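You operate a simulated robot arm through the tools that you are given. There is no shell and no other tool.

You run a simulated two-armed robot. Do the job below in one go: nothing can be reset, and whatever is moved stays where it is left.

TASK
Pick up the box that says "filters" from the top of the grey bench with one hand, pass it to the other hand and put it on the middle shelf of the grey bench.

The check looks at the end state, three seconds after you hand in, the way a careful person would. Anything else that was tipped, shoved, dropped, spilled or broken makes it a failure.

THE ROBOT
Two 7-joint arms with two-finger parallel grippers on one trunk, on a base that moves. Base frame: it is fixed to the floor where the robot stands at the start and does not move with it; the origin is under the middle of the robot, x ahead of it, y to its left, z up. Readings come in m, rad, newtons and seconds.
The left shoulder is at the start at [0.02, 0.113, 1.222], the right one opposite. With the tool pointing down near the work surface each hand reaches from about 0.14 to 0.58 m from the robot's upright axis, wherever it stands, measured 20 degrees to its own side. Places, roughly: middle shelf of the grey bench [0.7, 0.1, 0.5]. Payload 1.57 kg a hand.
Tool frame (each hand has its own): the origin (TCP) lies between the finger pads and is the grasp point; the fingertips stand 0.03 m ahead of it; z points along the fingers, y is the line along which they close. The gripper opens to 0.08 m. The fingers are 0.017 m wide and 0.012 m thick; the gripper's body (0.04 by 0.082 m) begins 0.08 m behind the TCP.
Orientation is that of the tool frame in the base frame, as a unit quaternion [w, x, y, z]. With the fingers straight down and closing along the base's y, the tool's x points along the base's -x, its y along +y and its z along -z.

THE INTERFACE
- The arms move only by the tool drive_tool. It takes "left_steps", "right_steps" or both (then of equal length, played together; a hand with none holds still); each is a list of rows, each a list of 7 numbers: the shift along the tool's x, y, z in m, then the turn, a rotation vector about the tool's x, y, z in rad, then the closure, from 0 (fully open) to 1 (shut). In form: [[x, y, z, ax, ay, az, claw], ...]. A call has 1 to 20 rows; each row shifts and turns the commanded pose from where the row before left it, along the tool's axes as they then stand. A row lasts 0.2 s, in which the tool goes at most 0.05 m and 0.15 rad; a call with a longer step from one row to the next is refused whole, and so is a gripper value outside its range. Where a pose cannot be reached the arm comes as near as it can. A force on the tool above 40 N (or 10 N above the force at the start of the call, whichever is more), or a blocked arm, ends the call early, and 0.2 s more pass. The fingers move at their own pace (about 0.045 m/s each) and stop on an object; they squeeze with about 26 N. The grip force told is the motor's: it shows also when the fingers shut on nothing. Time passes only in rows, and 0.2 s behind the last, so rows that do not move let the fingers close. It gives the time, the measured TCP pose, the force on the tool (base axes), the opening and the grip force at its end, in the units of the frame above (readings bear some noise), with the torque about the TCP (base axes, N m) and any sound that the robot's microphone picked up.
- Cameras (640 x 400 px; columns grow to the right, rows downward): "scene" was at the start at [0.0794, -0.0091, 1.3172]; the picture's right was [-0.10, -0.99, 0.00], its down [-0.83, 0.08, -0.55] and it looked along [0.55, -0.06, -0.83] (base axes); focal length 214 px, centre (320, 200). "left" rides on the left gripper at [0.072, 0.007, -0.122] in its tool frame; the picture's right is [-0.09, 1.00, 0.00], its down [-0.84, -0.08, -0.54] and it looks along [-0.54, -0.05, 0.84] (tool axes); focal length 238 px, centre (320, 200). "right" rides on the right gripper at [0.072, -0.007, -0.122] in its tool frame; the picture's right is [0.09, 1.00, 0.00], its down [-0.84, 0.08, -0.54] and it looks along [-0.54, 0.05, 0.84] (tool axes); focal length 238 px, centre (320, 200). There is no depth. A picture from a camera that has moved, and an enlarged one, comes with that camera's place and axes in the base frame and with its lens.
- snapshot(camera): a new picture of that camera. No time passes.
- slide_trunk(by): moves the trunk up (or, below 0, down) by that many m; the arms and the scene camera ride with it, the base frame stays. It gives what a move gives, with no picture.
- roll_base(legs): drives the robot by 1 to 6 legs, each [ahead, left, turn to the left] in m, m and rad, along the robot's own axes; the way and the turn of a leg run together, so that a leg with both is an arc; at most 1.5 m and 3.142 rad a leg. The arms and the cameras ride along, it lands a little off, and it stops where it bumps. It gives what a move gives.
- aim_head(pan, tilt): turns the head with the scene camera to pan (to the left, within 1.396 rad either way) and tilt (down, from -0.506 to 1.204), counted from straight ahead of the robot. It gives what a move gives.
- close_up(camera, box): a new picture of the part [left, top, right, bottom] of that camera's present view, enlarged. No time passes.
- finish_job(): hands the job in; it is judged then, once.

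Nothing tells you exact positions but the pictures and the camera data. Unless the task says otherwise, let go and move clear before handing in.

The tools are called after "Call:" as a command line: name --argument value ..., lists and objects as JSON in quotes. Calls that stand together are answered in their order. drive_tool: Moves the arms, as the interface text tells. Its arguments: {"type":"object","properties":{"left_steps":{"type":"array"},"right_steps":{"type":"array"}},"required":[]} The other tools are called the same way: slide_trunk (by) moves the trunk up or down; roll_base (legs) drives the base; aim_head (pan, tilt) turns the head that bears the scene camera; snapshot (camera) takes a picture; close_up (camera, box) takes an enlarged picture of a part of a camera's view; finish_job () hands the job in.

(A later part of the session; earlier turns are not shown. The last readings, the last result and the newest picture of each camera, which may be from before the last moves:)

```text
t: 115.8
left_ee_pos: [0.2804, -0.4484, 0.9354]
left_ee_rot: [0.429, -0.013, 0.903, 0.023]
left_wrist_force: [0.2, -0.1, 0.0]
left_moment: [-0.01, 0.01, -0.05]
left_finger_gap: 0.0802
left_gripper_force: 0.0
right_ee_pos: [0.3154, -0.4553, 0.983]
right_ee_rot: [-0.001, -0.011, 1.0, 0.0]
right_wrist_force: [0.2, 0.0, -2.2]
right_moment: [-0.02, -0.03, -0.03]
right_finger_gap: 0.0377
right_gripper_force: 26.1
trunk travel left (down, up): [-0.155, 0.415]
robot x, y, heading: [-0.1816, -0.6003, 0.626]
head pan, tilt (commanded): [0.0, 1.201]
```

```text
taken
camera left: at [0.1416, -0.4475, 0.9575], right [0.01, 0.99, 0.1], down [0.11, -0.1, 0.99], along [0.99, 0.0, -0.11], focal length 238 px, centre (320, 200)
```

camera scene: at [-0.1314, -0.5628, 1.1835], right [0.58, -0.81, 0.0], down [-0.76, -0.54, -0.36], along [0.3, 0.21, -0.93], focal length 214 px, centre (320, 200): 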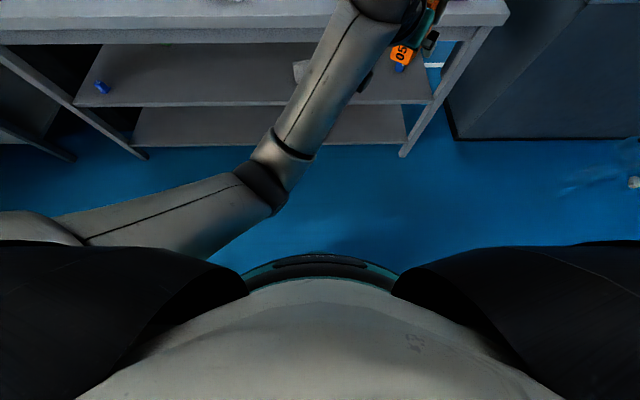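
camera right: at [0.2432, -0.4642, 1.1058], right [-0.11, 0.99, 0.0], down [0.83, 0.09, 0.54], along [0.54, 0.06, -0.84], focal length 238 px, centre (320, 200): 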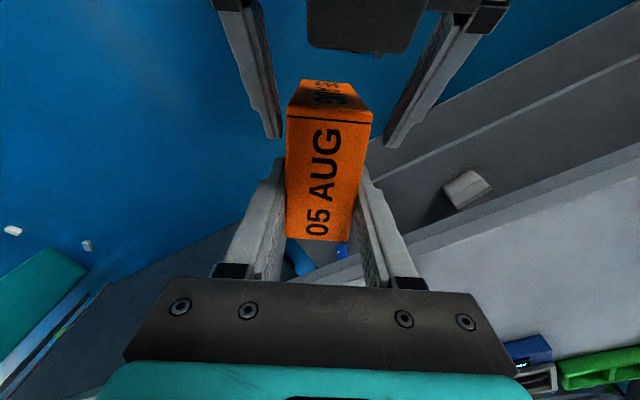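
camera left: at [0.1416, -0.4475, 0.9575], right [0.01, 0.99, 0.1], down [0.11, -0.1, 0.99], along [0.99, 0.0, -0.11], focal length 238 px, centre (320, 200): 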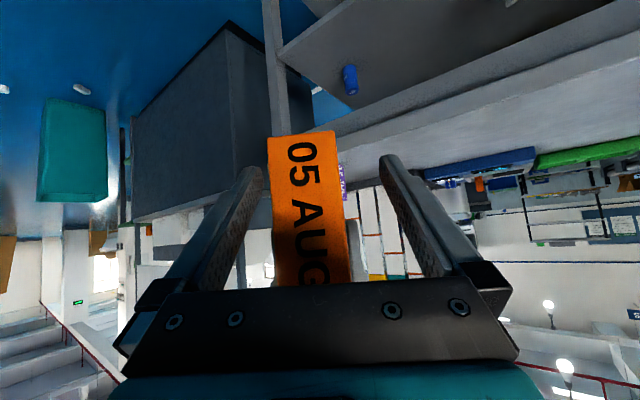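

The chest is clear, so this looks like the left wrist near its bend limit because the box is too high. I'll lower the left hand slightly, then move both hands together down and to the right to a spot that suits both arms better.

Call:
drive_tool --left_steps '[[0.0196, 0, 0.0156, 0, 0, 0, 0], [0.0196, 0, 0.0156, 0, 0, 0, 0], [0.0155, -0.0079, 0.0126, 0, 0, 0, 0], [0.0155, -0.0079, 0.0126, 0, 0, 0, 0], [0.0155, -0.0079, 0.0126, 0, 0, 0, 0], [0.0155, -0.0079, 0.0126, 0, 0, 0, 0], [0, 0, 0, 0, 0, 0, 0]]' --right_steps '[[0, 0, 0, 0, 0, 0, 1], [0, 0, 0, 0, 0, 0, 1], [0, -0.0079, 0.02, 0, 0, 0, 1], [0, -0.0079, 0.02, 0, 0, 0, 1], [0, -0.0079, 0.02, 0, 0, 0, 1], [0, -0.0079, 0.02, 0, 0, 0, 1], [0, 0, 0, 0, 0, 0, 1]]'

Call:
snapshot --camera "right"

```text
t: 117.3
left_ee_pos: [0.3098, -0.4559, 0.8627]
left_ee_rot: [0.474, 0.009, 0.879, 0.056]
left_wrist_force: [-1.1, -8.9, 2.7]
left_moment: [-0.38, 0.01, -0.25]
left_finger_gap: 0.0802
left_gripper_force: 0.0
right_ee_pos: [0.3151, -0.4771, 0.9105]
right_ee_rot: [0.007, -0.015, 1.0, 0.016]
right_wrist_force: [0.9, 8.8, -5.3]
right_moment: [0.7, -0.11, 0.16]
right_finger_gap: 0.0378
right_gripper_force: 26.3
trunk travel left (down, up): [-0.155, 0.415]
robot x, y, heading: [-0.1827, -0.5955, 0.62]
head pan, tilt (commanded): [0.0, 1.201]
stopped in row 7 (left hand): the arm was blocked; the commanded pose is now the measured one
```

```text
taken
camera right: at [0.2419, -0.4899, 1.0321], right [-0.12, 0.99, 0.03], down [0.83, 0.08, 0.56], along [0.55, 0.09, -0.83], focal length 238 px, centre (320, 200)
```

right: 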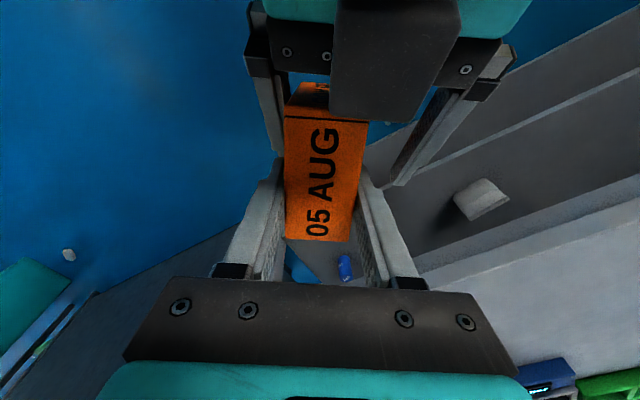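

The left arm got blocked again and is pressing lightly, about 9 N, sideways against the box. I'll look before moving anything.

Call:
snapshot --camera "scene"

Call:
snapshot --camera "left"

Call:
close_up --camera "scene" --box '[180, 0, 460, 280]'

```text
taken
camera scene: at [-0.1316, -0.5626, 1.1835], right [0.58, -0.81, 0.0], down [-0.76, -0.54, -0.36], along [0.29, 0.21, -0.93], focal length 214 px, centre (320, 200)
```

scene: 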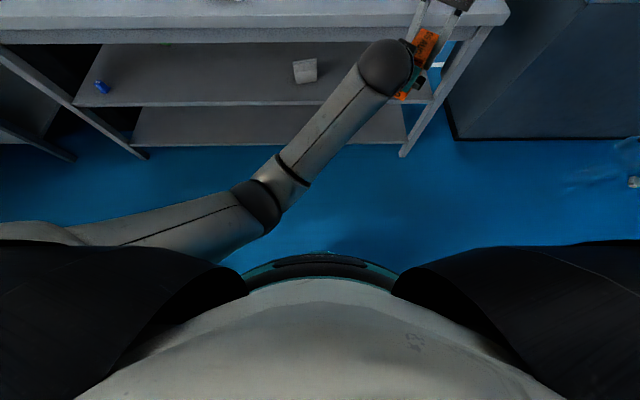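

```text
taken
camera left: at [0.1689, -0.4534, 0.8717], right [0.01, 0.98, 0.18], down [0.01, -0.18, 0.98], along [1.0, -0.01, -0.01], focal length 238 px, centre (320, 200)
```

left: 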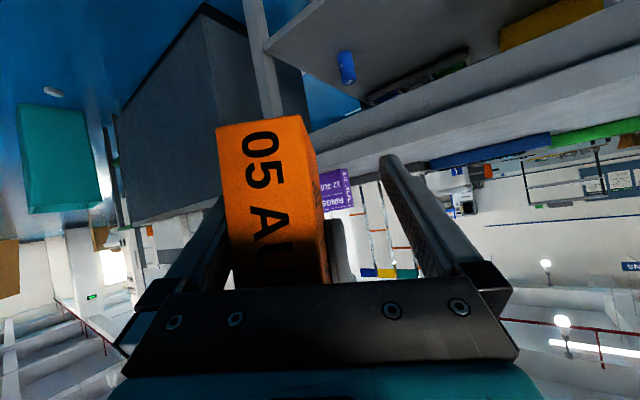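

```text
1.43 times, centred on (320, 140) of scene
camera zoom: at [-0.1316, -0.5626, 1.1835], right [0.58, -0.81, 0.0], down [-0.76, -0.54, -0.36], along [0.29, 0.21, -0.93], focal length 306 px, centre (320, 286)
```

zoom: 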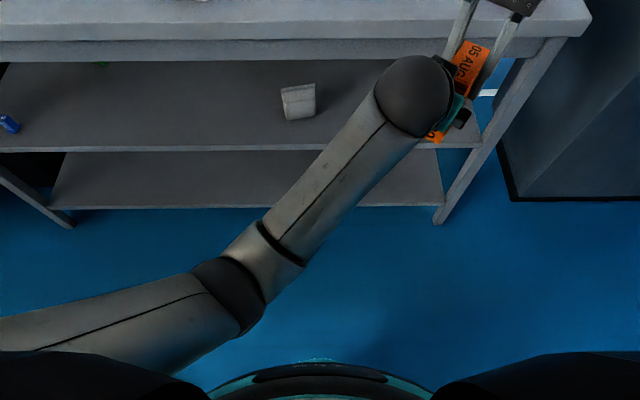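

Call:
close_up --camera "right" --box '[220, 0, 540, 200]'

Call:
aim_head --pan -0.35 --tilt 0.75

Call:
close_up --camera "scene" --box '[180, 60, 420, 260]'

```text
2.00 times, centred on (380, 100) of right
camera zoom: at [0.2419, -0.4899, 1.0321], right [-0.12, 0.99, 0.03], down [0.83, 0.08, 0.56], along [0.55, 0.09, -0.83], focal length 477 px, centre (200, 400)
```

zoom: 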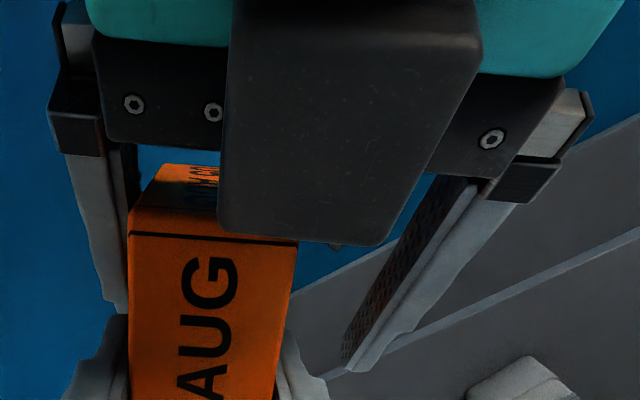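

```text
t: 118.2
left_ee_pos: [0.3102, -0.4543, 0.8627]
left_ee_rot: [0.473, 0.007, 0.879, 0.057]
left_wrist_force: [-1.7, -16.5, 5.9]
left_moment: [-0.67, -0.15, -0.42]
left_finger_gap: 0.08
left_gripper_force: 0.0
right_ee_pos: [0.3165, -0.4775, 0.9113]
right_ee_rot: [0.006, -0.013, 1.0, 0.017]
right_wrist_force: [0.9, 15.1, -8.4]
right_moment: [1.24, 0.06, 0.27]
right_finger_gap: 0.038
right_gripper_force: 25.7
trunk travel left (down, up): [-0.155, 0.415]
robot x, y, heading: [-0.1788, -0.5968, 0.622]
head pan, tilt (commanded): [-0.351, 0.75]
```

```text
2.00 times, centred on (300, 160) of scene
camera zoom: at [-0.0971, -0.5733, 1.2152], right [0.27, -0.96, 0.0], down [-0.66, -0.18, -0.73], along [0.7, 0.19, -0.68], focal length 429 px, centre (360, 280)
```

zoom: 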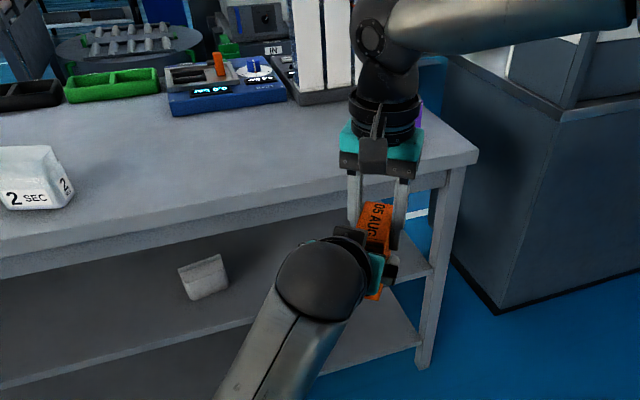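

The left arm seems to be held off by contact near my body, and its right finger presses the box's side. I'll relieve it gently by moving the box (right hand) left and up along its free direction while the left rises with it, in tiny steps.

Call:
drive_tool --left_steps '[[-0.005, 0, -0.0033, 0, 0, 0, 0], [-0.005, 0, -0.0033, 0, 0, 0, 0], [0, 0, 0, 0, 0, 0, 0]]' --right_steps '[[0, 0.006, -0.006, 0, 0, 0, 1], [0, 0.006, -0.006, 0, 0, 0, 1], [0, 0, 0, 0, 0, 0, 1]]'

Call:
snapshot --camera "right"

```text
t: 119.0
left_ee_pos: [0.3059, -0.4478, 0.8645]
left_ee_rot: [0.464, 0.007, 0.883, 0.066]
left_wrist_force: [0.1, -4.7, -1.6]
left_moment: [0.04, 0.08, -0.11]
left_finger_gap: 0.0798
left_gripper_force: 0.1
right_ee_pos: [0.3167, -0.4689, 0.9231]
right_ee_rot: [0.007, -0.012, 1.0, 0.014]
right_wrist_force: [-0.1, 4.8, 1.3]
right_moment: [0.32, -0.03, 0.1]
right_finger_gap: 0.0377
right_gripper_force: 26.4
trunk travel left (down, up): [-0.155, 0.415]
robot x, y, heading: [-0.1819, -0.6016, 0.623]
head pan, tilt (commanded): [-0.351, 0.75]
```

```text
taken
camera right: at [0.2426, -0.4807, 1.0447], right [-0.12, 0.99, 0.03], down [0.83, 0.08, 0.56], along [0.55, 0.09, -0.83], focal length 238 px, centre (320, 200)
```

right: 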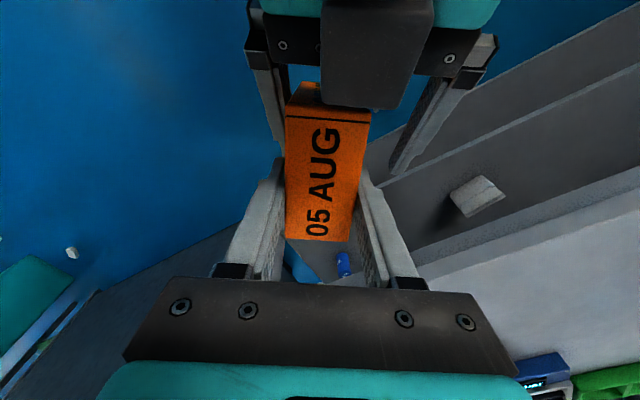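

The force is down to about 5 N. I'll separate the hands fully: move the box forward, then straight up out of the left fingers. Then I'll set up a better handover with the left hand pointing more to the right, which keeps its arm away from my chest.

Call:
drive_tool --right_steps '[[-0.0125, 0.002, 0, 0, 0, 0, 1], [-0.0125, 0.002, 0, 0, 0, 0, 1], [0, 0, 0, 0, 0, 0, 1]]'

Call:
snapshot --camera "right"

```text
t: 119.8
left_ee_pos: [0.3081, -0.4476, 0.8693]
left_ee_rot: [0.469, 0.006, 0.881, 0.066]
left_wrist_force: [-0.2, -2.3, -0.1]
left_moment: [-0.01, 0.03, -0.08]
left_finger_gap: 0.08
left_gripper_force: 0.1
right_ee_pos: [0.3398, -0.4667, 0.9233]
right_ee_rot: [0.007, -0.013, 1.0, 0.015]
right_wrist_force: [-0.1, 1.7, -1.0]
right_moment: [0.08, -0.03, -0.02]
right_finger_gap: 0.0378
right_gripper_force: 26.2
right hand out of reach, approached as far as the arm can: row 2
trunk travel left (down, up): [-0.155, 0.415]
robot x, y, heading: [-0.1814, -0.5986, 0.618]
head pan, tilt (commanded): [-0.351, 0.75]
```

```text
taken
camera right: at [0.2659, -0.4793, 1.0448], right [-0.12, 0.99, 0.03], down [0.83, 0.08, 0.56], along [0.55, 0.09, -0.83], focal length 238 px, centre (320, 200)
```

right: 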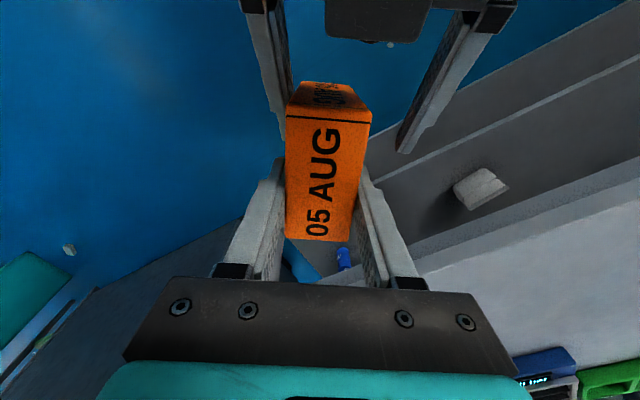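

Call:
drive_tool --right_steps '[[0, 0.002, -0.015, 0, 0, 0, 1], [0, 0.002, -0.02, 0, 0, 0, 1], [0, 0, -0.02, 0, 0, 0, 1], [0, 0, -0.02, 0, 0, 0, 1], [0, 0, -0.02, 0, 0, 0, 1], [0, 0, 0, 0, 0, 0, 1]]'

Call:
snapshot --camera "right"

Call:
snapshot --camera "scene"

```text
t: 121.2
left_ee_pos: [0.3086, -0.4476, 0.8698]
left_ee_rot: [0.47, 0.007, 0.88, 0.065]
left_wrist_force: [-0.1, -0.3, -0.1]
left_moment: [-0.02, -0.03, -0.01]
left_finger_gap: 0.08
left_gripper_force: 0.0
right_ee_pos: [0.3373, -0.4642, 1.019]
right_ee_rot: [0.006, -0.014, 1.0, 0.014]
right_wrist_force: [-0.8, 0.6, -2.3]
right_moment: [0.0, -0.02, 0.0]
right_finger_gap: 0.0377
right_gripper_force: 26.0
trunk travel left (down, up): [-0.155, 0.415]
robot x, y, heading: [-0.1875, -0.602, 0.619]
head pan, tilt (commanded): [-0.351, 0.75]
```

```text
taken
camera right: at [0.2642, -0.4768, 1.1402], right [-0.12, 0.99, 0.03], down [0.83, 0.08, 0.55], along [0.55, 0.09, -0.83], focal length 238 px, centre (320, 200)
```

right: 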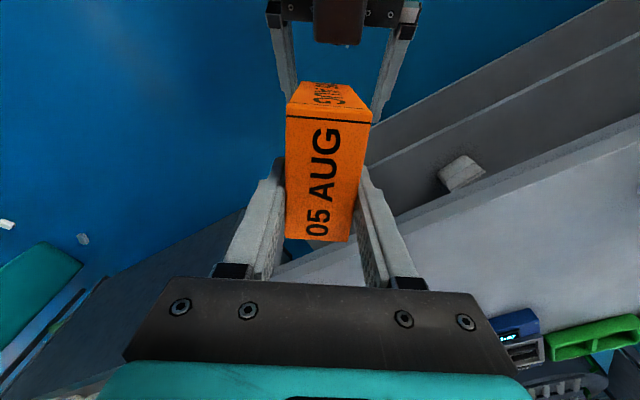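

```text
taken
camera scene: at [-0.0971, -0.5733, 1.2152], right [0.27, -0.96, 0.0], down [-0.66, -0.18, -0.73], along [0.7, 0.19, -0.68], focal length 214 px, centre (320, 200)
```

scene: 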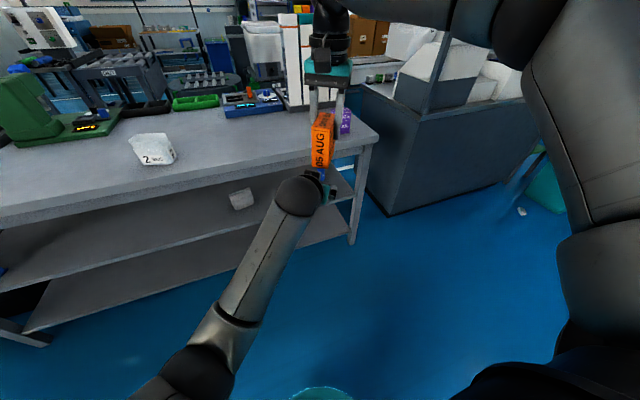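

The hands are separated with no residual forces, and the box still sits squarely in the right grip. Now I'll swing the left hand out to the left and re-aim it, more horizontal and pointing to the right. The right hand yaws the box to match.

Call:
drive_tool --left_steps '[[0, 0.03, 0, 0, 0, 0, 0], [0, 0.03, 0, 0, 0, 0, 0], [0, 0.03, 0, 0, 0, 0, 0], [0, 0.03, 0, 0, 0, 0, 0], [0, 0.03, 0, 0, 0, 0, 0], [0, 0, 0, 0.1092, -0.0595, 0.023, 0], [0, 0, 0, 0.1092, -0.0595, 0.023, 0], [0, 0, 0, 0.1092, -0.0595, 0.023, 0], [0, 0, 0, 0.1092, -0.0595, 0.023, 0], [0, 0, 0, 0, 0, 0, 0], [0, 0, 0, 0, 0, 0, 0]]' --right_steps '[[0, 0, 0, 0, 0, 0, 1], [0, 0, 0, 0, 0, 0, 1], [0, 0, 0, 0, 0, 0, 1], [0, 0, 0, 0, 0, 0, 1], [0, 0, 0, 0, 0, 0, 1], [0, 0, 0, 0.01, 0.0021, 0.136, 1], [0, 0, 0, 0.01, 0.0021, 0.136, 1], [0, 0, 0, 0.01, 0.0021, 0.136, 1], [0, 0, 0.033, 0, 0, 0, 1], [0, 0, 0.033, 0, 0, 0, 1], [0, 0, 0, 0, 0, 0, 1]]'

Call:
aim_head --pan -0.15 --tilt 0.75

Call:
snapshot --camera "scene"

Call:
snapshot --camera "left"

```text
t: 123.6
left_ee_pos: [0.3036, -0.3088, 0.8897]
left_ee_rot: [0.558, 0.156, 0.807, -0.115]
left_wrist_force: [-0.6, 0.2, -0.3]
left_moment: [-0.03, 0.0, -0.03]
left_finger_gap: 0.0798
left_gripper_force: 0.1
right_ee_pos: [0.3353, -0.4668, 0.9489]
right_ee_rot: [0.0, 0.19, 0.982, 0.002]
right_wrist_force: [-0.4, 0.9, -1.7]
right_moment: [-0.03, 0.01, -0.01]
right_finger_gap: 0.0379
right_gripper_force: 25.8
right hand out of reach, approached as far as the arm can: row 8
trunk travel left (down, up): [-0.155, 0.415]
robot x, y, heading: [-0.1884, -0.5989, 0.624]
head pan, tilt (commanded): [-0.351, 0.75]
```

```text
t: 124.3
left_ee_pos: [0.3029, -0.3097, 0.8903]
left_ee_rot: [0.558, 0.157, 0.807, -0.116]
left_wrist_force: [0.0, 0.4, 0.2]
left_moment: [0.03, 0.01, -0.04]
left_finger_gap: 0.0801
left_gripper_force: 0.1
right_ee_pos: [0.3355, -0.4661, 0.9498]
right_ee_rot: [0.001, 0.189, 0.982, 0.002]
right_wrist_force: [0.6, -0.9, -1.4]
right_moment: [-0.03, 0.0, -0.03]
right_finger_gap: 0.0375
right_gripper_force: 26.1
trunk travel left (down, up): [-0.155, 0.415]
robot x, y, heading: [-0.1834, -0.6009, 0.621]
head pan, tilt (commanded): [-0.15, 0.75]
```

```text
taken
camera scene: at [-0.1031, -0.5579, 1.2152], right [0.45, -0.89, 0.0], down [-0.61, -0.31, -0.73], along [0.65, 0.33, -0.68], focal length 214 px, centre (320, 200)
```

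scene: 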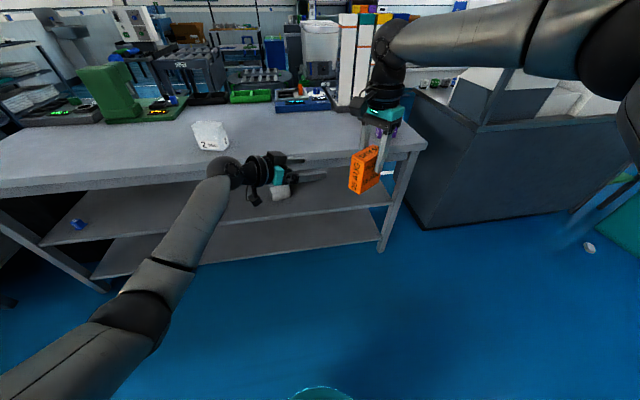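

```text
taken
camera left: at [0.1777, -0.249, 0.8667], right [0.41, 0.91, 0.07], down [-0.22, 0.02, 0.97], along [0.89, -0.41, 0.21], focal length 238 px, centre (320, 200)
```

left: 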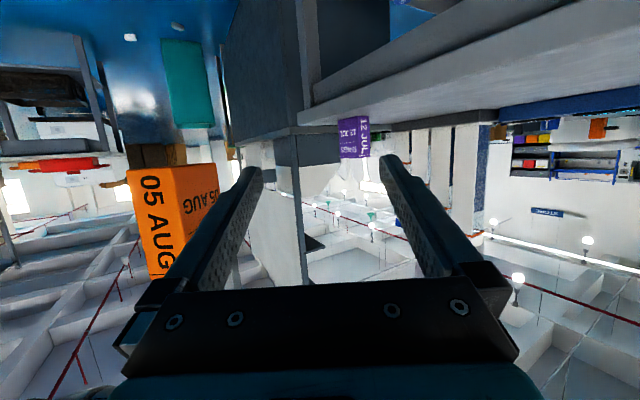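

Now both hands are comfortable and parallel. I'll back the left hand off 4 cm, slide it sideways in line with the box, and check before closing in.

Call:
drive_tool --left_steps '[[0.0141, 0, -0.0374, 0, 0, 0, 0], [-0.00245, -0.0335, -0.0009, 0, 0, 0, 0], [-0.00245, -0.0335, -0.0009, 0, 0, 0, 0], [-0.00245, -0.0335, -0.0009, 0, 0, 0, 0], [-0.00245, -0.0335, -0.0009, 0, 0, 0, 0], [0, 0, 0, 0, 0, 0, 0]]'

Call:
snapshot --camera "left"

Call:
snapshot --camera "right"

Call:
snapshot --camera "scene"

```text
t: 125.7
left_ee_pos: [0.2136, -0.4157, 0.9035]
left_ee_rot: [0.558, 0.156, 0.807, -0.115]
left_wrist_force: [-0.9, -1.2, 0.0]
left_moment: [-0.01, -0.05, 0.0]
left_finger_gap: 0.08
left_gripper_force: 0.0
right_ee_pos: [0.3364, -0.4674, 0.9479]
right_ee_rot: [0.001, 0.189, 0.982, 0.002]
right_wrist_force: [0.6, 0.9, -1.7]
right_moment: [0.01, 0.02, -0.01]
right_finger_gap: 0.0375
right_gripper_force: 26.2
trunk travel left (down, up): [-0.155, 0.415]
robot x, y, heading: [-0.1848, -0.5974, 0.619]
head pan, tilt (commanded): [-0.15, 0.75]
```

```text
taken
camera left: at [0.0885, -0.3556, 0.8787], right [0.41, 0.91, 0.07], down [-0.22, 0.02, 0.97], along [0.89, -0.41, 0.21], focal length 238 px, centre (320, 200)
```

left: 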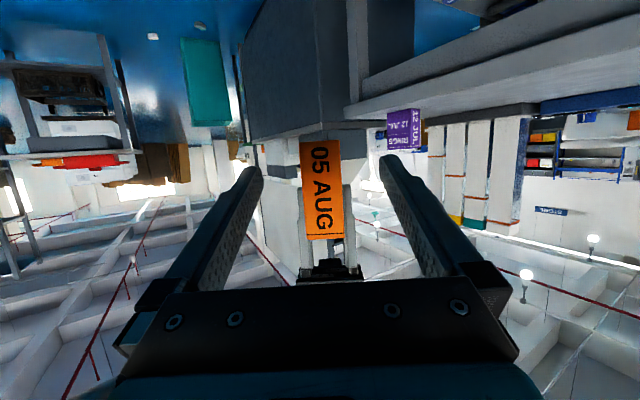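

```text
taken
camera right: at [0.2665, -0.4472, 1.0725], right [0.29, 0.96, 0.0], down [0.8, -0.24, 0.54], along [0.52, -0.15, -0.84], focal length 238 px, centre (320, 200)
```

right: 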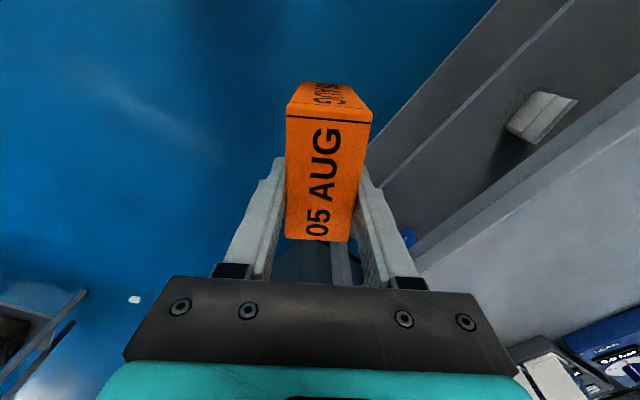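

```text
taken
camera scene: at [-0.1031, -0.5578, 1.2152], right [0.45, -0.89, 0.0], down [-0.61, -0.31, -0.73], along [0.65, 0.33, -0.68], focal length 214 px, centre (320, 200)
```

scene: 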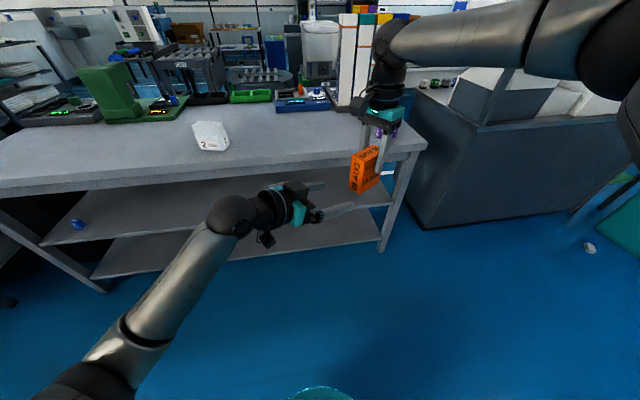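

The box is dead centre between the left fingers in its camera. I'll move straight in, checking part-way.

Call:
drive_tool --left_steps '[[-0.0063, -0.0004, 0.0188, 0, 0, 0, 0], [-0.0063, -0.0004, 0.0188, 0, 0, 0, 0], [-0.0063, -0.0004, 0.0188, 0, 0, 0, 0], [0, 0, 0, 0, 0, 0, 0]]'

Call:
snapshot --camera "left"

Call:
snapshot --camera "right"

```text
t: 126.7
left_ee_pos: [0.2701, -0.4403, 0.8996]
left_ee_rot: [0.558, 0.156, 0.807, -0.115]
left_wrist_force: [-0.6, -0.1, 0.5]
left_moment: [0.04, -0.01, 0.02]
left_finger_gap: 0.0799
left_gripper_force: 0.0
right_ee_pos: [0.3353, -0.4671, 0.9495]
right_ee_rot: [-0.001, 0.19, 0.982, 0.002]
right_wrist_force: [0.7, 0.5, -1.8]
right_moment: [0.01, -0.02, 0.03]
right_finger_gap: 0.0379
right_gripper_force: 26.1
trunk travel left (down, up): [-0.155, 0.415]
robot x, y, heading: [-0.187, -0.5997, 0.619]
head pan, tilt (commanded): [-0.15, 0.75]
```

```text
taken
camera left: at [0.1444, -0.3802, 0.8764], right [0.41, 0.91, 0.07], down [-0.22, 0.02, 0.97], along [0.89, -0.41, 0.21], focal length 238 px, centre (320, 200)
```

left: 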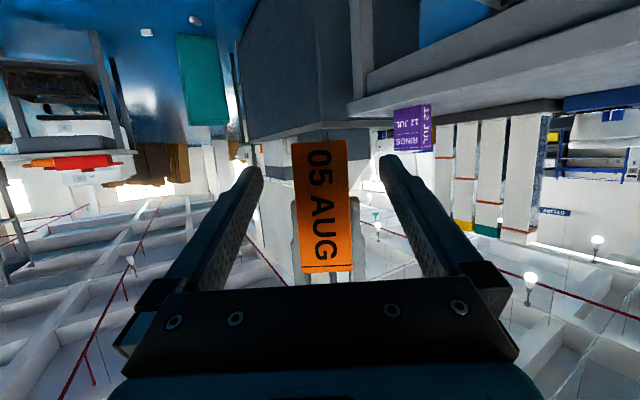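

```text
taken
camera right: at [0.2665, -0.4472, 1.0724], right [0.29, 0.96, 0.0], down [0.8, -0.24, 0.54], along [0.52, -0.15, -0.84], focal length 238 px, centre (320, 200)
```

right: 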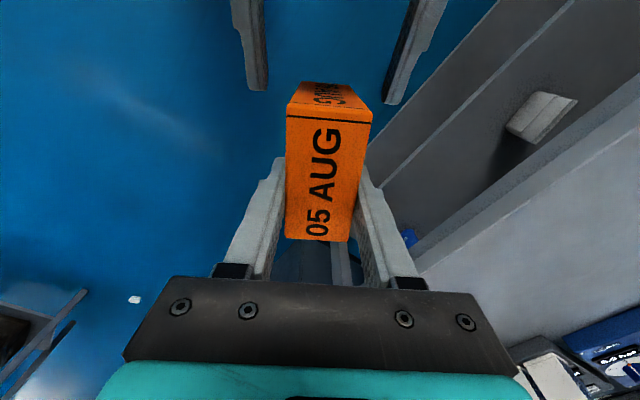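

Call:
drive_tool --left_steps '[[-0.0066, -0.0002, 0.0176, 0, 0, 0, 0], [-0.0066, -0.0002, 0.0176, 0, 0, 0, 0], [0, 0, 0, 0, 0, 0, 0]]'

Call:
snapshot --camera "left"

Call:
snapshot --camera "right"

Call:
close_up --camera "scene" --box '[230, 90, 430, 260]'

```text
t: 127.5
left_ee_pos: [0.3059, -0.4558, 0.8984]
left_ee_rot: [0.558, 0.155, 0.807, -0.114]
left_wrist_force: [0.3, 0.0, 0.0]
left_moment: [0.01, -0.03, 0.01]
left_finger_gap: 0.0802
left_gripper_force: 0.0
right_ee_pos: [0.3349, -0.4672, 0.9493]
right_ee_rot: [0.001, 0.19, 0.982, 0.002]
right_wrist_force: [0.5, 0.7, -2.8]
right_moment: [-0.01, -0.01, 0.01]
right_finger_gap: 0.0376
right_gripper_force: 26.2
trunk travel left (down, up): [-0.155, 0.415]
robot x, y, heading: [-0.1859, -0.5967, 0.621]
head pan, tilt (commanded): [-0.15, 0.75]
```

```text
taken
camera left: at [0.1788, -0.3958, 0.8751], right [0.41, 0.91, 0.07], down [-0.22, 0.02, 0.97], along [0.89, -0.41, 0.21], focal length 238 px, centre (320, 200)
```

left: 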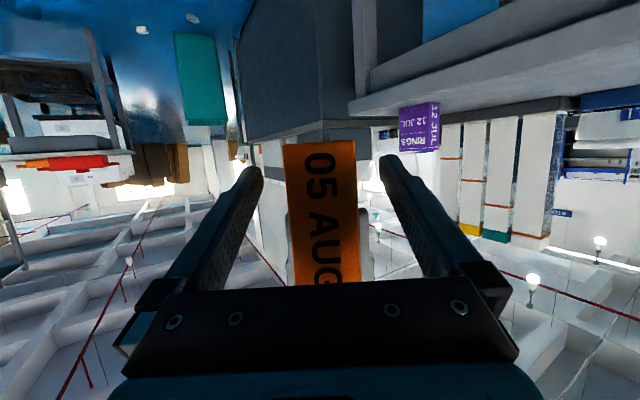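

```text
taken
camera right: at [0.2665, -0.4472, 1.0724], right [0.29, 0.96, 0.0], down [0.8, -0.24, 0.54], along [0.52, -0.15, -0.84], focal length 238 px, centre (320, 200)
```

right: 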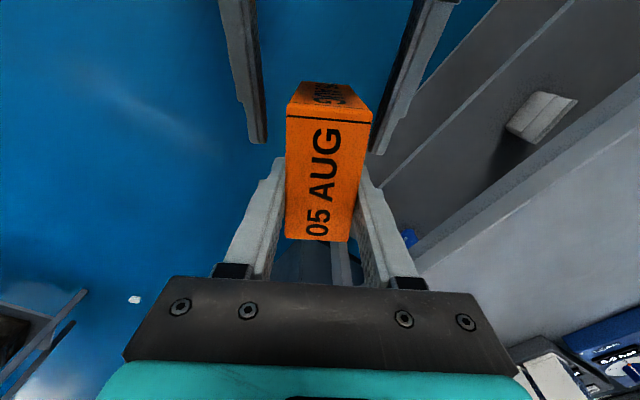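

```text
2.35 times, centred on (330, 175) of scene
camera zoom: at [-0.1031, -0.5578, 1.2152], right [0.45, -0.89, 0.0], down [-0.61, -0.31, -0.73], along [0.65, 0.33, -0.68], focal length 505 px, centre (296, 259)
```

zoom: 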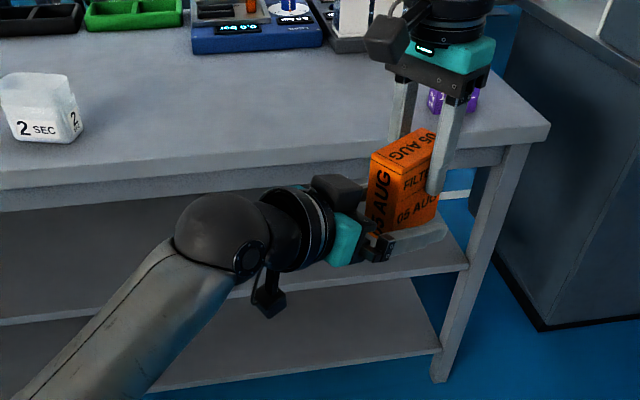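

The left fingers straddle the lower rear of the box, and the right fingers hold the upper front. I'll close the left hand while the right keeps its grip.

Call:
drive_tool --left_steps '[[0, 0, 0, 0, 0, 0, 1], [0, 0, 0, 0, 0, 0, 1], [0, 0, 0, 0, 0, 0, 1], [0, 0, 0, 0, 0, 0, 1], [0, 0, 0, 0, 0, 0, 1], [0, 0, 0, 0, 0, 0, 1]]' --right_steps '[[0, 0, 0, 0, 0, 0, 1], [0, 0, 0, 0, 0, 0, 1], [0, 0, 0, 0, 0, 0, 1], [0, 0, 0, 0, 0, 0, 1], [0, 0, 0, 0, 0, 0, 1], [0, 0, 0, 0, 0, 0, 1]]'

Call:
snapshot --camera "left"

Call:
snapshot --camera "right"

```text
t: 128.9
left_ee_pos: [0.3053, -0.4548, 0.8983]
left_ee_rot: [0.558, 0.154, 0.807, -0.113]
left_wrist_force: [5.8, 2.8, -0.7]
left_moment: [0.34, -0.06, 0.55]
left_finger_gap: 0.0377
left_gripper_force: 25.5
right_ee_pos: [0.3366, -0.467, 0.9496]
right_ee_rot: [0.001, 0.19, 0.982, 0.0]
right_wrist_force: [-5.3, -3.5, 0.9]
right_moment: [-0.55, 0.42, -0.37]
right_finger_gap: 0.0379
right_gripper_force: 25.7
trunk travel left (down, up): [-0.155, 0.415]
robot x, y, heading: [-0.184, -0.595, 0.619]
head pan, tilt (commanded): [-0.15, 0.75]
```

```text
taken
camera left: at [0.1787, -0.395, 0.8751], right [0.41, 0.91, 0.08], down [-0.22, 0.02, 0.97], along [0.89, -0.41, 0.21], focal length 238 px, centre (320, 200)
```

left: 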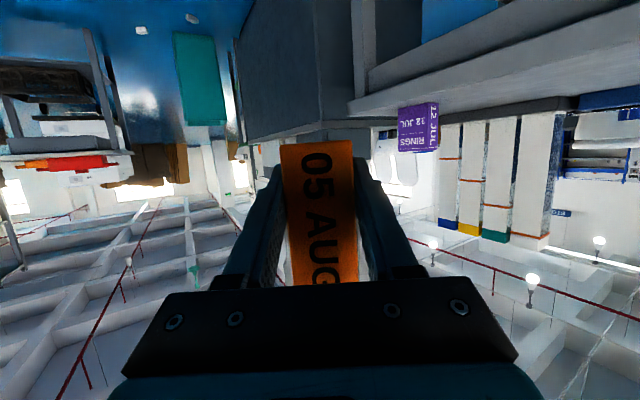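

```text
taken
camera right: at [0.2663, -0.4473, 1.0723], right [0.29, 0.96, 0.0], down [0.8, -0.24, 0.54], along [0.52, -0.15, -0.84], focal length 238 px, centre (320, 200)
```

right: 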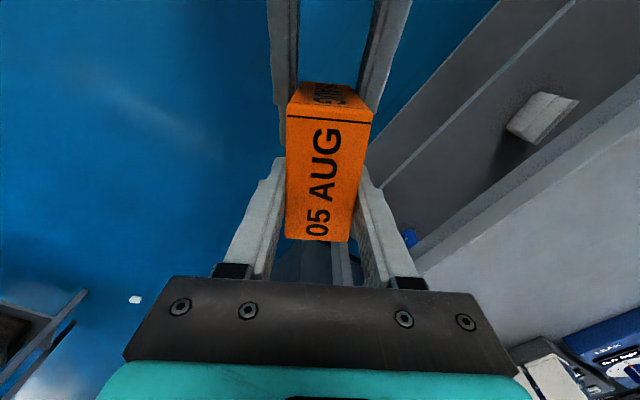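

Both hands now hold the box, each at a 37.7 mm gap and about 26 N. I'll open the right hand and lift it straight up and away.

Call:
drive_tool --left_steps '[[0, 0, 0, 0, 0, 0, 1], [0, 0, 0, 0, 0, 0, 1], [0, 0, 0, 0, 0, 0, 1], [0, 0, 0, 0, 0, 0, 1], [0, 0, 0, 0, 0, 0, 1]]' --right_steps '[[0, 0, 0, 0, 0, 0, 0.4], [0, 0, 0, 0, 0, 0, 0.2], [0, 0, 0, 0, 0, 0, 0], [0, 0, 0, 0, 0, 0, 0], [0, 0, 0, 0, 0, 0, 0]]'

Call:
snapshot --camera "right"

Call:
snapshot --camera "left"

```text
t: 130.1
left_ee_pos: [0.3048, -0.4551, 0.8986]
left_ee_rot: [0.557, 0.156, 0.807, -0.115]
left_wrist_force: [-0.6, -0.2, -0.4]
left_moment: [0.01, 0.04, -0.02]
left_finger_gap: 0.0375
left_gripper_force: 25.8
right_ee_pos: [0.3357, -0.4666, 0.9493]
right_ee_rot: [0.001, 0.19, 0.982, 0.001]
right_wrist_force: [-0.4, -0.7, 0.4]
right_moment: [-0.01, 0.01, -0.01]
right_finger_gap: 0.0799
right_gripper_force: 0.0
trunk travel left (down, up): [-0.155, 0.415]
robot x, y, heading: [-0.1838, -0.6011, 0.619]
head pan, tilt (commanded): [-0.15, 0.75]
```

```text
taken
camera right: at [0.2665, -0.4471, 1.0724], right [0.29, 0.96, 0.0], down [0.8, -0.24, 0.54], along [0.52, -0.15, -0.84], focal length 238 px, centre (320, 200)
```

right: 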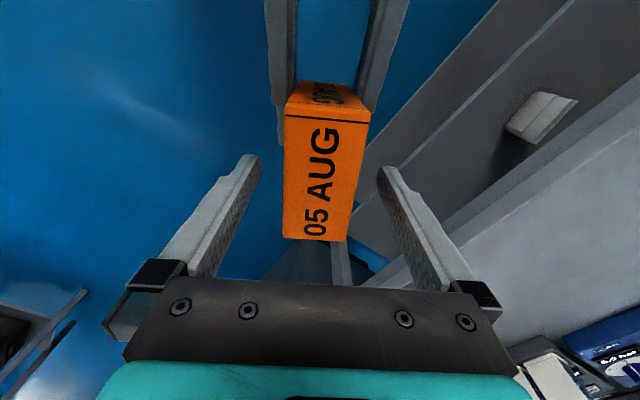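

```text
taken
camera left: at [0.1786, -0.3956, 0.8751], right [0.41, 0.91, 0.07], down [-0.22, 0.02, 0.97], along [0.89, -0.41, 0.21], focal length 238 px, centre (320, 200)
```

left: 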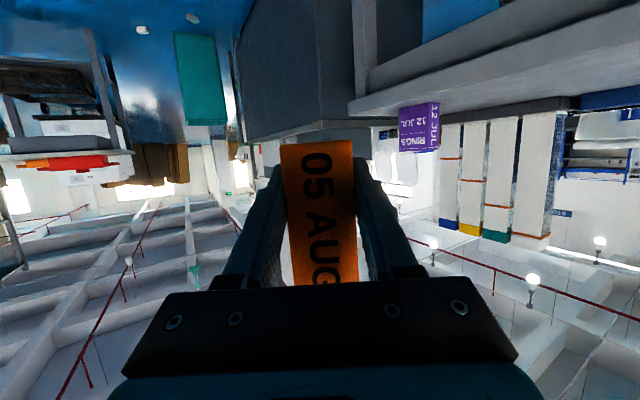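

The left hand alone has the box. I'll lift the right hand clear and move it off to the right.

Call:
drive_tool --right_steps '[[0, 0, -0.025, 0, 0, 0, 0], [0, 0, -0.03, 0, 0, 0, 0], [0, 0, -0.03, 0, 0, 0, 0], [0, 0, -0.03, 0, 0, 0, 0], [-0.0253, -0.0163, 0, 0, 0, 0, 0], [-0.0253, -0.0163, 0, 0, 0, 0, 0], [-0.0253, -0.0163, 0, 0, 0, 0, 0], [-0.0253, -0.0163, 0, 0, 0, 0, 0], [0, 0, 0, 0, 0, 0, 0]]'

Call:
snapshot --camera "scene"

```text
t: 132.1
left_ee_pos: [0.3042, -0.4563, 0.8986]
left_ee_rot: [0.558, 0.155, 0.807, -0.115]
left_wrist_force: [0.2, 1.0, 0.2]
left_moment: [-0.01, 0.01, -0.03]
left_finger_gap: 0.0378
left_gripper_force: 26.3
right_ee_pos: [0.399, -0.5745, 1.0662]
right_ee_rot: [0.0, 0.191, 0.982, 0.0]
right_wrist_force: [1.1, -0.8, -0.3]
right_moment: [-0.01, 0.01, 0.0]
right_finger_gap: 0.0797
right_gripper_force: 0.1
right hand out of reach, approached as far as the arm can: row 3, 4
trunk travel left (down, up): [-0.155, 0.415]
robot x, y, heading: [-0.1869, -0.6027, 0.619]
head pan, tilt (commanded): [-0.15, 0.75]
```

```text
taken
camera scene: at [-0.1031, -0.5578, 1.2152], right [0.45, -0.89, 0.0], down [-0.61, -0.31, -0.73], along [0.65, 0.33, -0.68], focal length 214 px, centre (320, 200)
```

scene: 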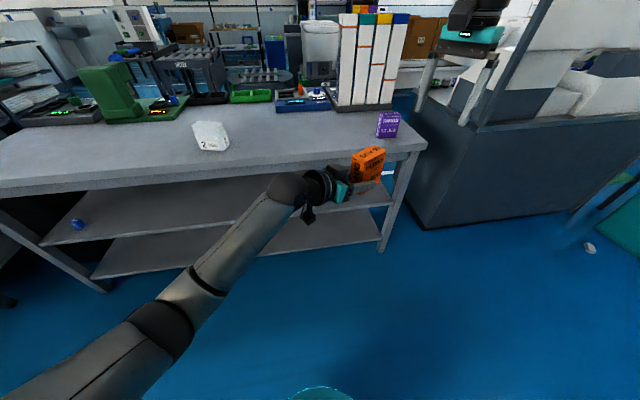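

The handover is done. Now I'll swing the left hand with the box to its own side and point it forward, while the right hand turns back and retracts close to my body, clear of the bench.

Call:
drive_tool --left_steps '[[0.0106, 0.0188, -0.0283, 0, 0, 0, 1], [0.0106, 0.0188, -0.0283, 0, 0, 0, 1], [0.0106, 0.0188, -0.0283, 0, 0, 0, 1], [0.0106, 0.0188, -0.0283, 0, 0, 0, 1], [0.0106, 0.0188, -0.0283, 0, 0, 0, 1], [0.0106, 0.0188, -0.0283, 0, 0, 0, 1], [0.0106, 0.0188, -0.0283, 0, 0, 0, 1], [0.0106, 0.0188, -0.0283, 0, 0, 0, 1], [0, 0, 0, -0.1358, 0, -0.051, 1], [0, 0, 0, -0.1358, 0, -0.051, 1], [0, 0, 0, -0.1358, 0, -0.051, 1], [0, 0, 0, -0.1358, 0, -0.051, 1], [0, 0, 0, -0.1358, 0, -0.051, 1], [0, 0, 0, -0.1358, 0, -0.051, 1], [0, 0, 0, -0.1358, 0, -0.051, 1], [0, 0, 0, 0, 0, 0, 1]]' --right_steps '[[0, 0, 0, 0, 0, -0.143, 0], [0, 0, 0, 0, 0, -0.143, 0], [0, 0, 0, 0, 0, -0.143, 0], [0, 0, 0, 0, 0, -0.143, 0], [0, 0, 0, 0, 0, -0.143, 0], [0, 0, 0, 0, 0, -0.143, 0], [0, 0, 0, 0, 0, -0.143, 0], [0.0343, -0.0043, -0.0114, 0, 0, 0, 0], [0.0343, -0.0043, -0.0114, 0, 0, 0, 0], [0.0343, -0.0043, -0.0114, 0, 0, 0, 0], [0.0343, -0.0043, -0.0114, 0, 0, 0, 0], [0.0343, -0.0043, -0.0114, 0, 0, 0, 0], [0.0343, -0.0043, -0.0114, 0, 0, 0, 0], [0.0343, -0.0043, -0.0114, 0, 0, 0, 0], [0, 0, 0, 0, 0, 0, 0], [0, 0, 0, 0, 0, 0, 0]]'

Call:
aim_head --pan 0.0 --tilt 0.65

Call:
snapshot --camera "scene"

Call:
snapshot --camera "left"

```text
t: 135.5
left_ee_pos: [0.1382, -0.224, 0.8997]
left_ee_rot: [0.538, -0.256, 0.784, 0.171]
left_wrist_force: [-0.3, -0.7, 0.2]
left_moment: [-0.01, 0.05, 0.03]
left_finger_gap: 0.0377
left_gripper_force: 25.9
right_ee_pos: [0.2204, -0.7374, 1.1437]
right_ee_rot: [0.0, -0.304, 0.953, 0.001]
right_wrist_force: [-0.1, -0.4, -0.5]
right_moment: [0.0, 0.04, 0.01]
right_finger_gap: 0.0801
right_gripper_force: 0.0
trunk travel left (down, up): [-0.155, 0.415]
robot x, y, heading: [-0.1831, -0.6011, 0.622]
head pan, tilt (commanded): [-0.15, 0.75]
```

```text
t: 136.2
left_ee_pos: [0.1399, -0.2242, 0.8983]
left_ee_rot: [0.538, -0.256, 0.785, 0.171]
left_wrist_force: [0.0, -1.0, 0.2]
left_moment: [-0.04, 0.05, 0.01]
left_finger_gap: 0.0376
left_gripper_force: 26.0
right_ee_pos: [0.2215, -0.736, 1.144]
right_ee_rot: [0.0, -0.303, 0.953, 0.0]
right_wrist_force: [0.3, 0.9, -0.5]
right_moment: [0.01, 0.01, 0.0]
right_finger_gap: 0.0799
right_gripper_force: 0.1
trunk travel left (down, up): [-0.155, 0.415]
robot x, y, heading: [-0.1872, -0.6016, 0.619]
head pan, tilt (commanded): [0.0, 0.649]
```

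```text
taken
camera scene: at [-0.1063, -0.5449, 1.2238], right [0.58, -0.81, 0.0], down [-0.49, -0.35, -0.8], along [0.65, 0.46, -0.6], focal length 214 px, centre (320, 200)
```

scene: 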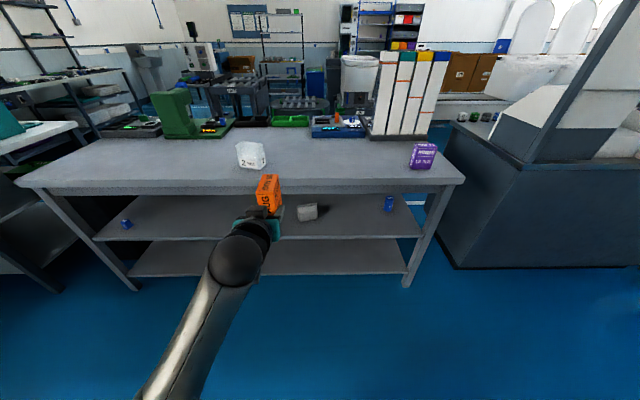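

```text
taken
camera left: at [0.0227, -0.2998, 0.8766], right [-0.56, 0.83, 0.08], down [-0.12, -0.18, 0.98], along [0.82, 0.53, 0.2], focal length 238 px, centre (320, 200)
```

left: 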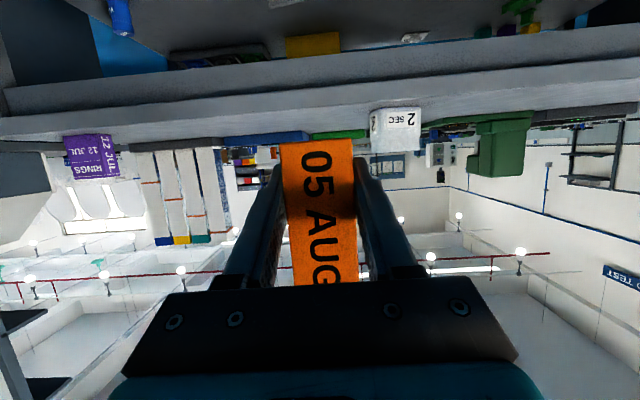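

The box is securely in the left hand, pointing forward. The shelf has a long free stretch to the left of the grey carton. I'll zoom on the shelf now, lower the trunk, and zoom again to triangulate the shelf's edge and height.

Call:
close_up --camera "scene" --box '[280, 170, 440, 270]'

Call:
slide_trunk --by -0.15

Call:
snapshot --camera "scene"

Call:
close_up --camera "scene" --box '[280, 150, 440, 250]'

```text
4.00 times, centred on (360, 220) of scene
camera zoom: at [-0.1063, -0.5449, 1.2238], right [0.58, -0.81, 0.0], down [-0.49, -0.35, -0.8], along [0.65, 0.46, -0.6], focal length 858 px, centre (160, 120)
```

zoom: 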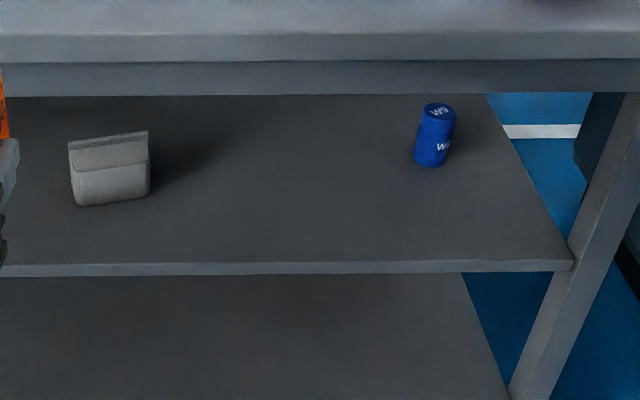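

```text
t: 138.0
left_ee_pos: [0.1395, -0.2243, 0.749]
left_ee_rot: [0.538, -0.256, 0.785, 0.172]
left_wrist_force: [-0.6, 0.0, -0.4]
left_moment: [0.01, 0.02, 0.01]
left_finger_gap: 0.0377
left_gripper_force: 25.9
right_ee_pos: [0.221, -0.7375, 0.9948]
right_ee_rot: [0.001, -0.304, 0.953, 0.001]
right_wrist_force: [0.2, 0.2, -0.3]
right_moment: [0.0, 0.01, 0.02]
right_finger_gap: 0.08
right_gripper_force: 0.0
trunk travel left (down, up): [-0.005, 0.565]
robot x, y, heading: [-0.185, -0.5979, 0.62]
head pan, tilt (commanded): [0.0, 0.649]
```

```text
taken
camera scene: at [-0.1064, -0.5449, 1.0739], right [0.58, -0.81, 0.0], down [-0.49, -0.35, -0.8], along [0.65, 0.46, -0.6], focal length 214 px, centre (320, 200)
```

scene: 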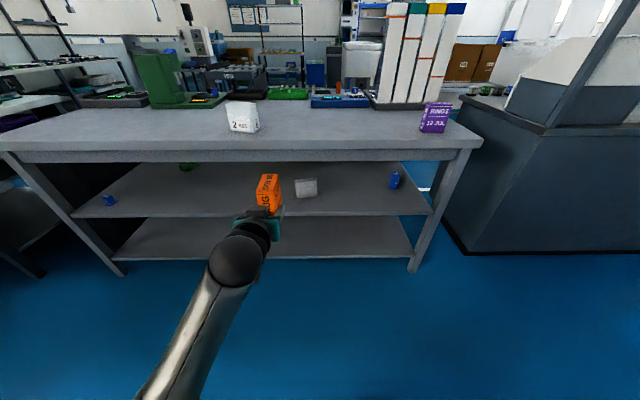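

```text
4.00 times, centred on (360, 200) of scene
camera zoom: at [-0.1064, -0.5449, 1.0739], right [0.58, -0.81, 0.0], down [-0.49, -0.35, -0.8], along [0.65, 0.46, -0.6], focal length 858 px, centre (160, 200)
```

zoom: 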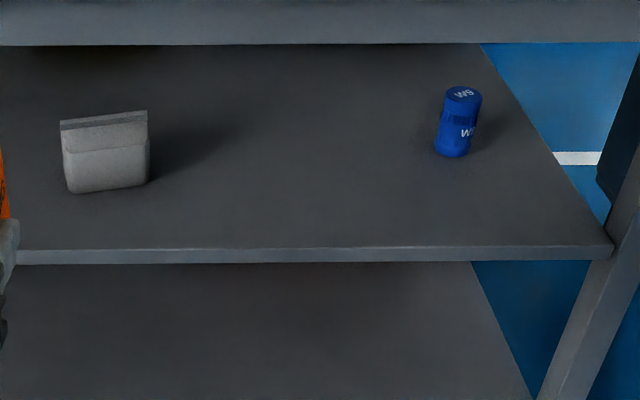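

From the two views the middle shelf is at z≈0.456, with its front edge about 0.82 m ahead, 4 cm behind the top's edge, and roughly 0.25 m of opening height. I'll lower the left hand to just above shelf level while still well in front of the bench.

Call:
drive_tool --left_steps '[[0.0327, 0.0059, 0.0081, 0, -0.006, 0, 1], [0.0327, 0.0059, 0.0081, 0, -0.006, 0, 1], [0.0327, 0.0059, 0.0081, 0, 0, 0, 1], [0.0327, 0.0059, 0.0081, 0, 0, 0, 1], [0.0327, 0.0059, 0.0081, 0, 0, 0, 1], [0.0327, 0.0059, 0.0081, 0, 0, 0, 1], [0.0327, 0.0059, 0.0081, 0, 0, 0, 1], [0, 0, 0, 0, 0, 0, 1]]'

Call:
snapshot --camera "scene"

Call:
snapshot --camera "left"

```text
t: 139.8
left_ee_pos: [0.0902, -0.2108, 0.5155]
left_ee_rot: [0.543, -0.255, 0.781, 0.173]
left_wrist_force: [0.6, -0.2, -0.3]
left_moment: [0.0, 0.0, -0.03]
left_finger_gap: 0.0378
left_gripper_force: 25.8
right_ee_pos: [0.2216, -0.7361, 0.9936]
right_ee_rot: [0.0, -0.304, 0.953, 0.0]
right_wrist_force: [-0.5, -0.1, 0.1]
right_moment: [0.01, 0.02, 0.01]
right_finger_gap: 0.08
right_gripper_force: 0.2
trunk travel left (down, up): [-0.005, 0.565]
robot x, y, heading: [-0.1824, -0.5998, 0.623]
head pan, tilt (commanded): [0.0, 0.649]
```

```text
taken
camera scene: at [-0.1064, -0.5449, 1.0738], right [0.58, -0.81, 0.0], down [-0.49, -0.35, -0.8], along [0.65, 0.46, -0.6], focal length 214 px, centre (320, 200)
```

scene: 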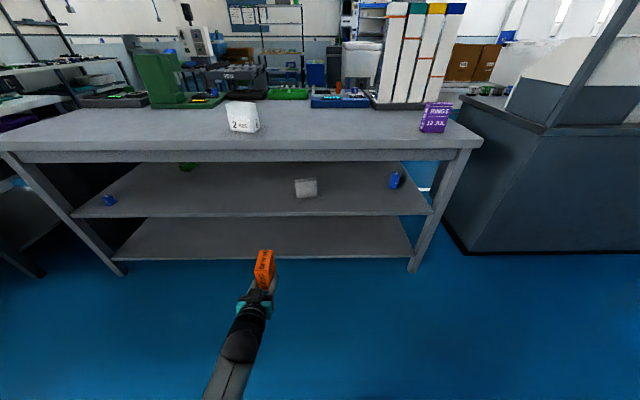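

```text
taken
camera left: at [-0.0264, -0.2863, 0.4913], right [-0.56, 0.83, 0.08], down [-0.13, -0.18, 0.97], along [0.82, 0.53, 0.21], focal length 238 px, centre (320, 200)
```

left: 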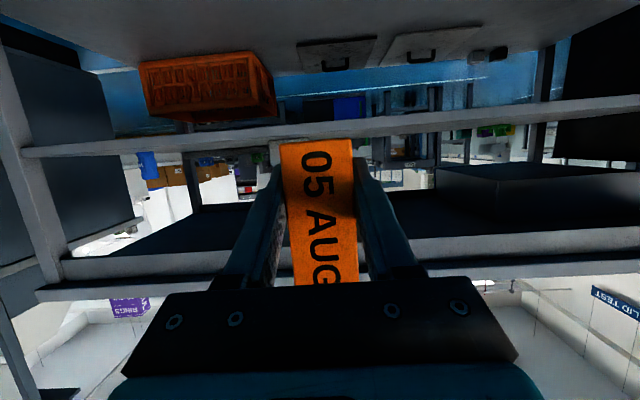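

I'll zoom the left camera on the shelf edge to double-check its height relative to the hand.

Call:
close_up --camera "left" --box '[380, 80, 540, 180]'

Call:
close_up --camera "scene" --box '[130, 150, 330, 275]'

```text
4.00 times, centred on (460, 130) of left
camera zoom: at [-0.0264, -0.2863, 0.4913], right [-0.56, 0.83, 0.08], down [-0.13, -0.18, 0.97], along [0.82, 0.53, 0.21], focal length 953 px, centre (-240, 480)
```

zoom: 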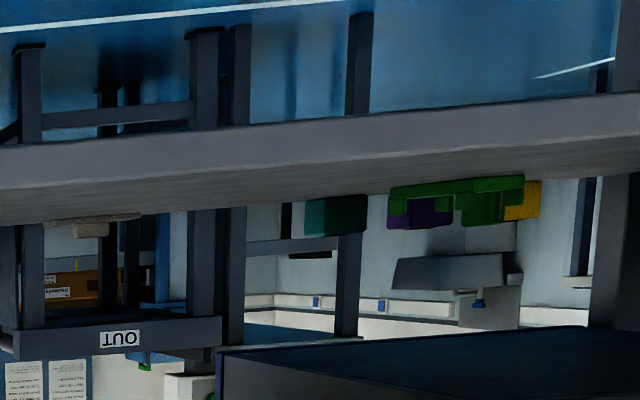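

```text
3.20 times, centred on (230, 212) of scene
camera zoom: at [-0.1064, -0.5449, 1.0738], right [0.58, -0.81, 0.0], down [-0.49, -0.35, -0.8], along [0.65, 0.46, -0.6], focal length 686 px, centre (608, 160)
```

zoom: 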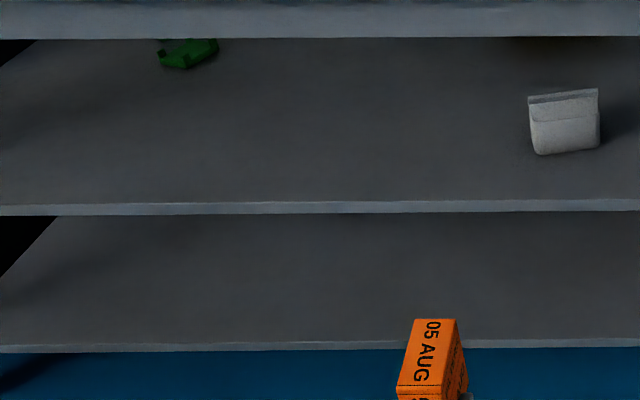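

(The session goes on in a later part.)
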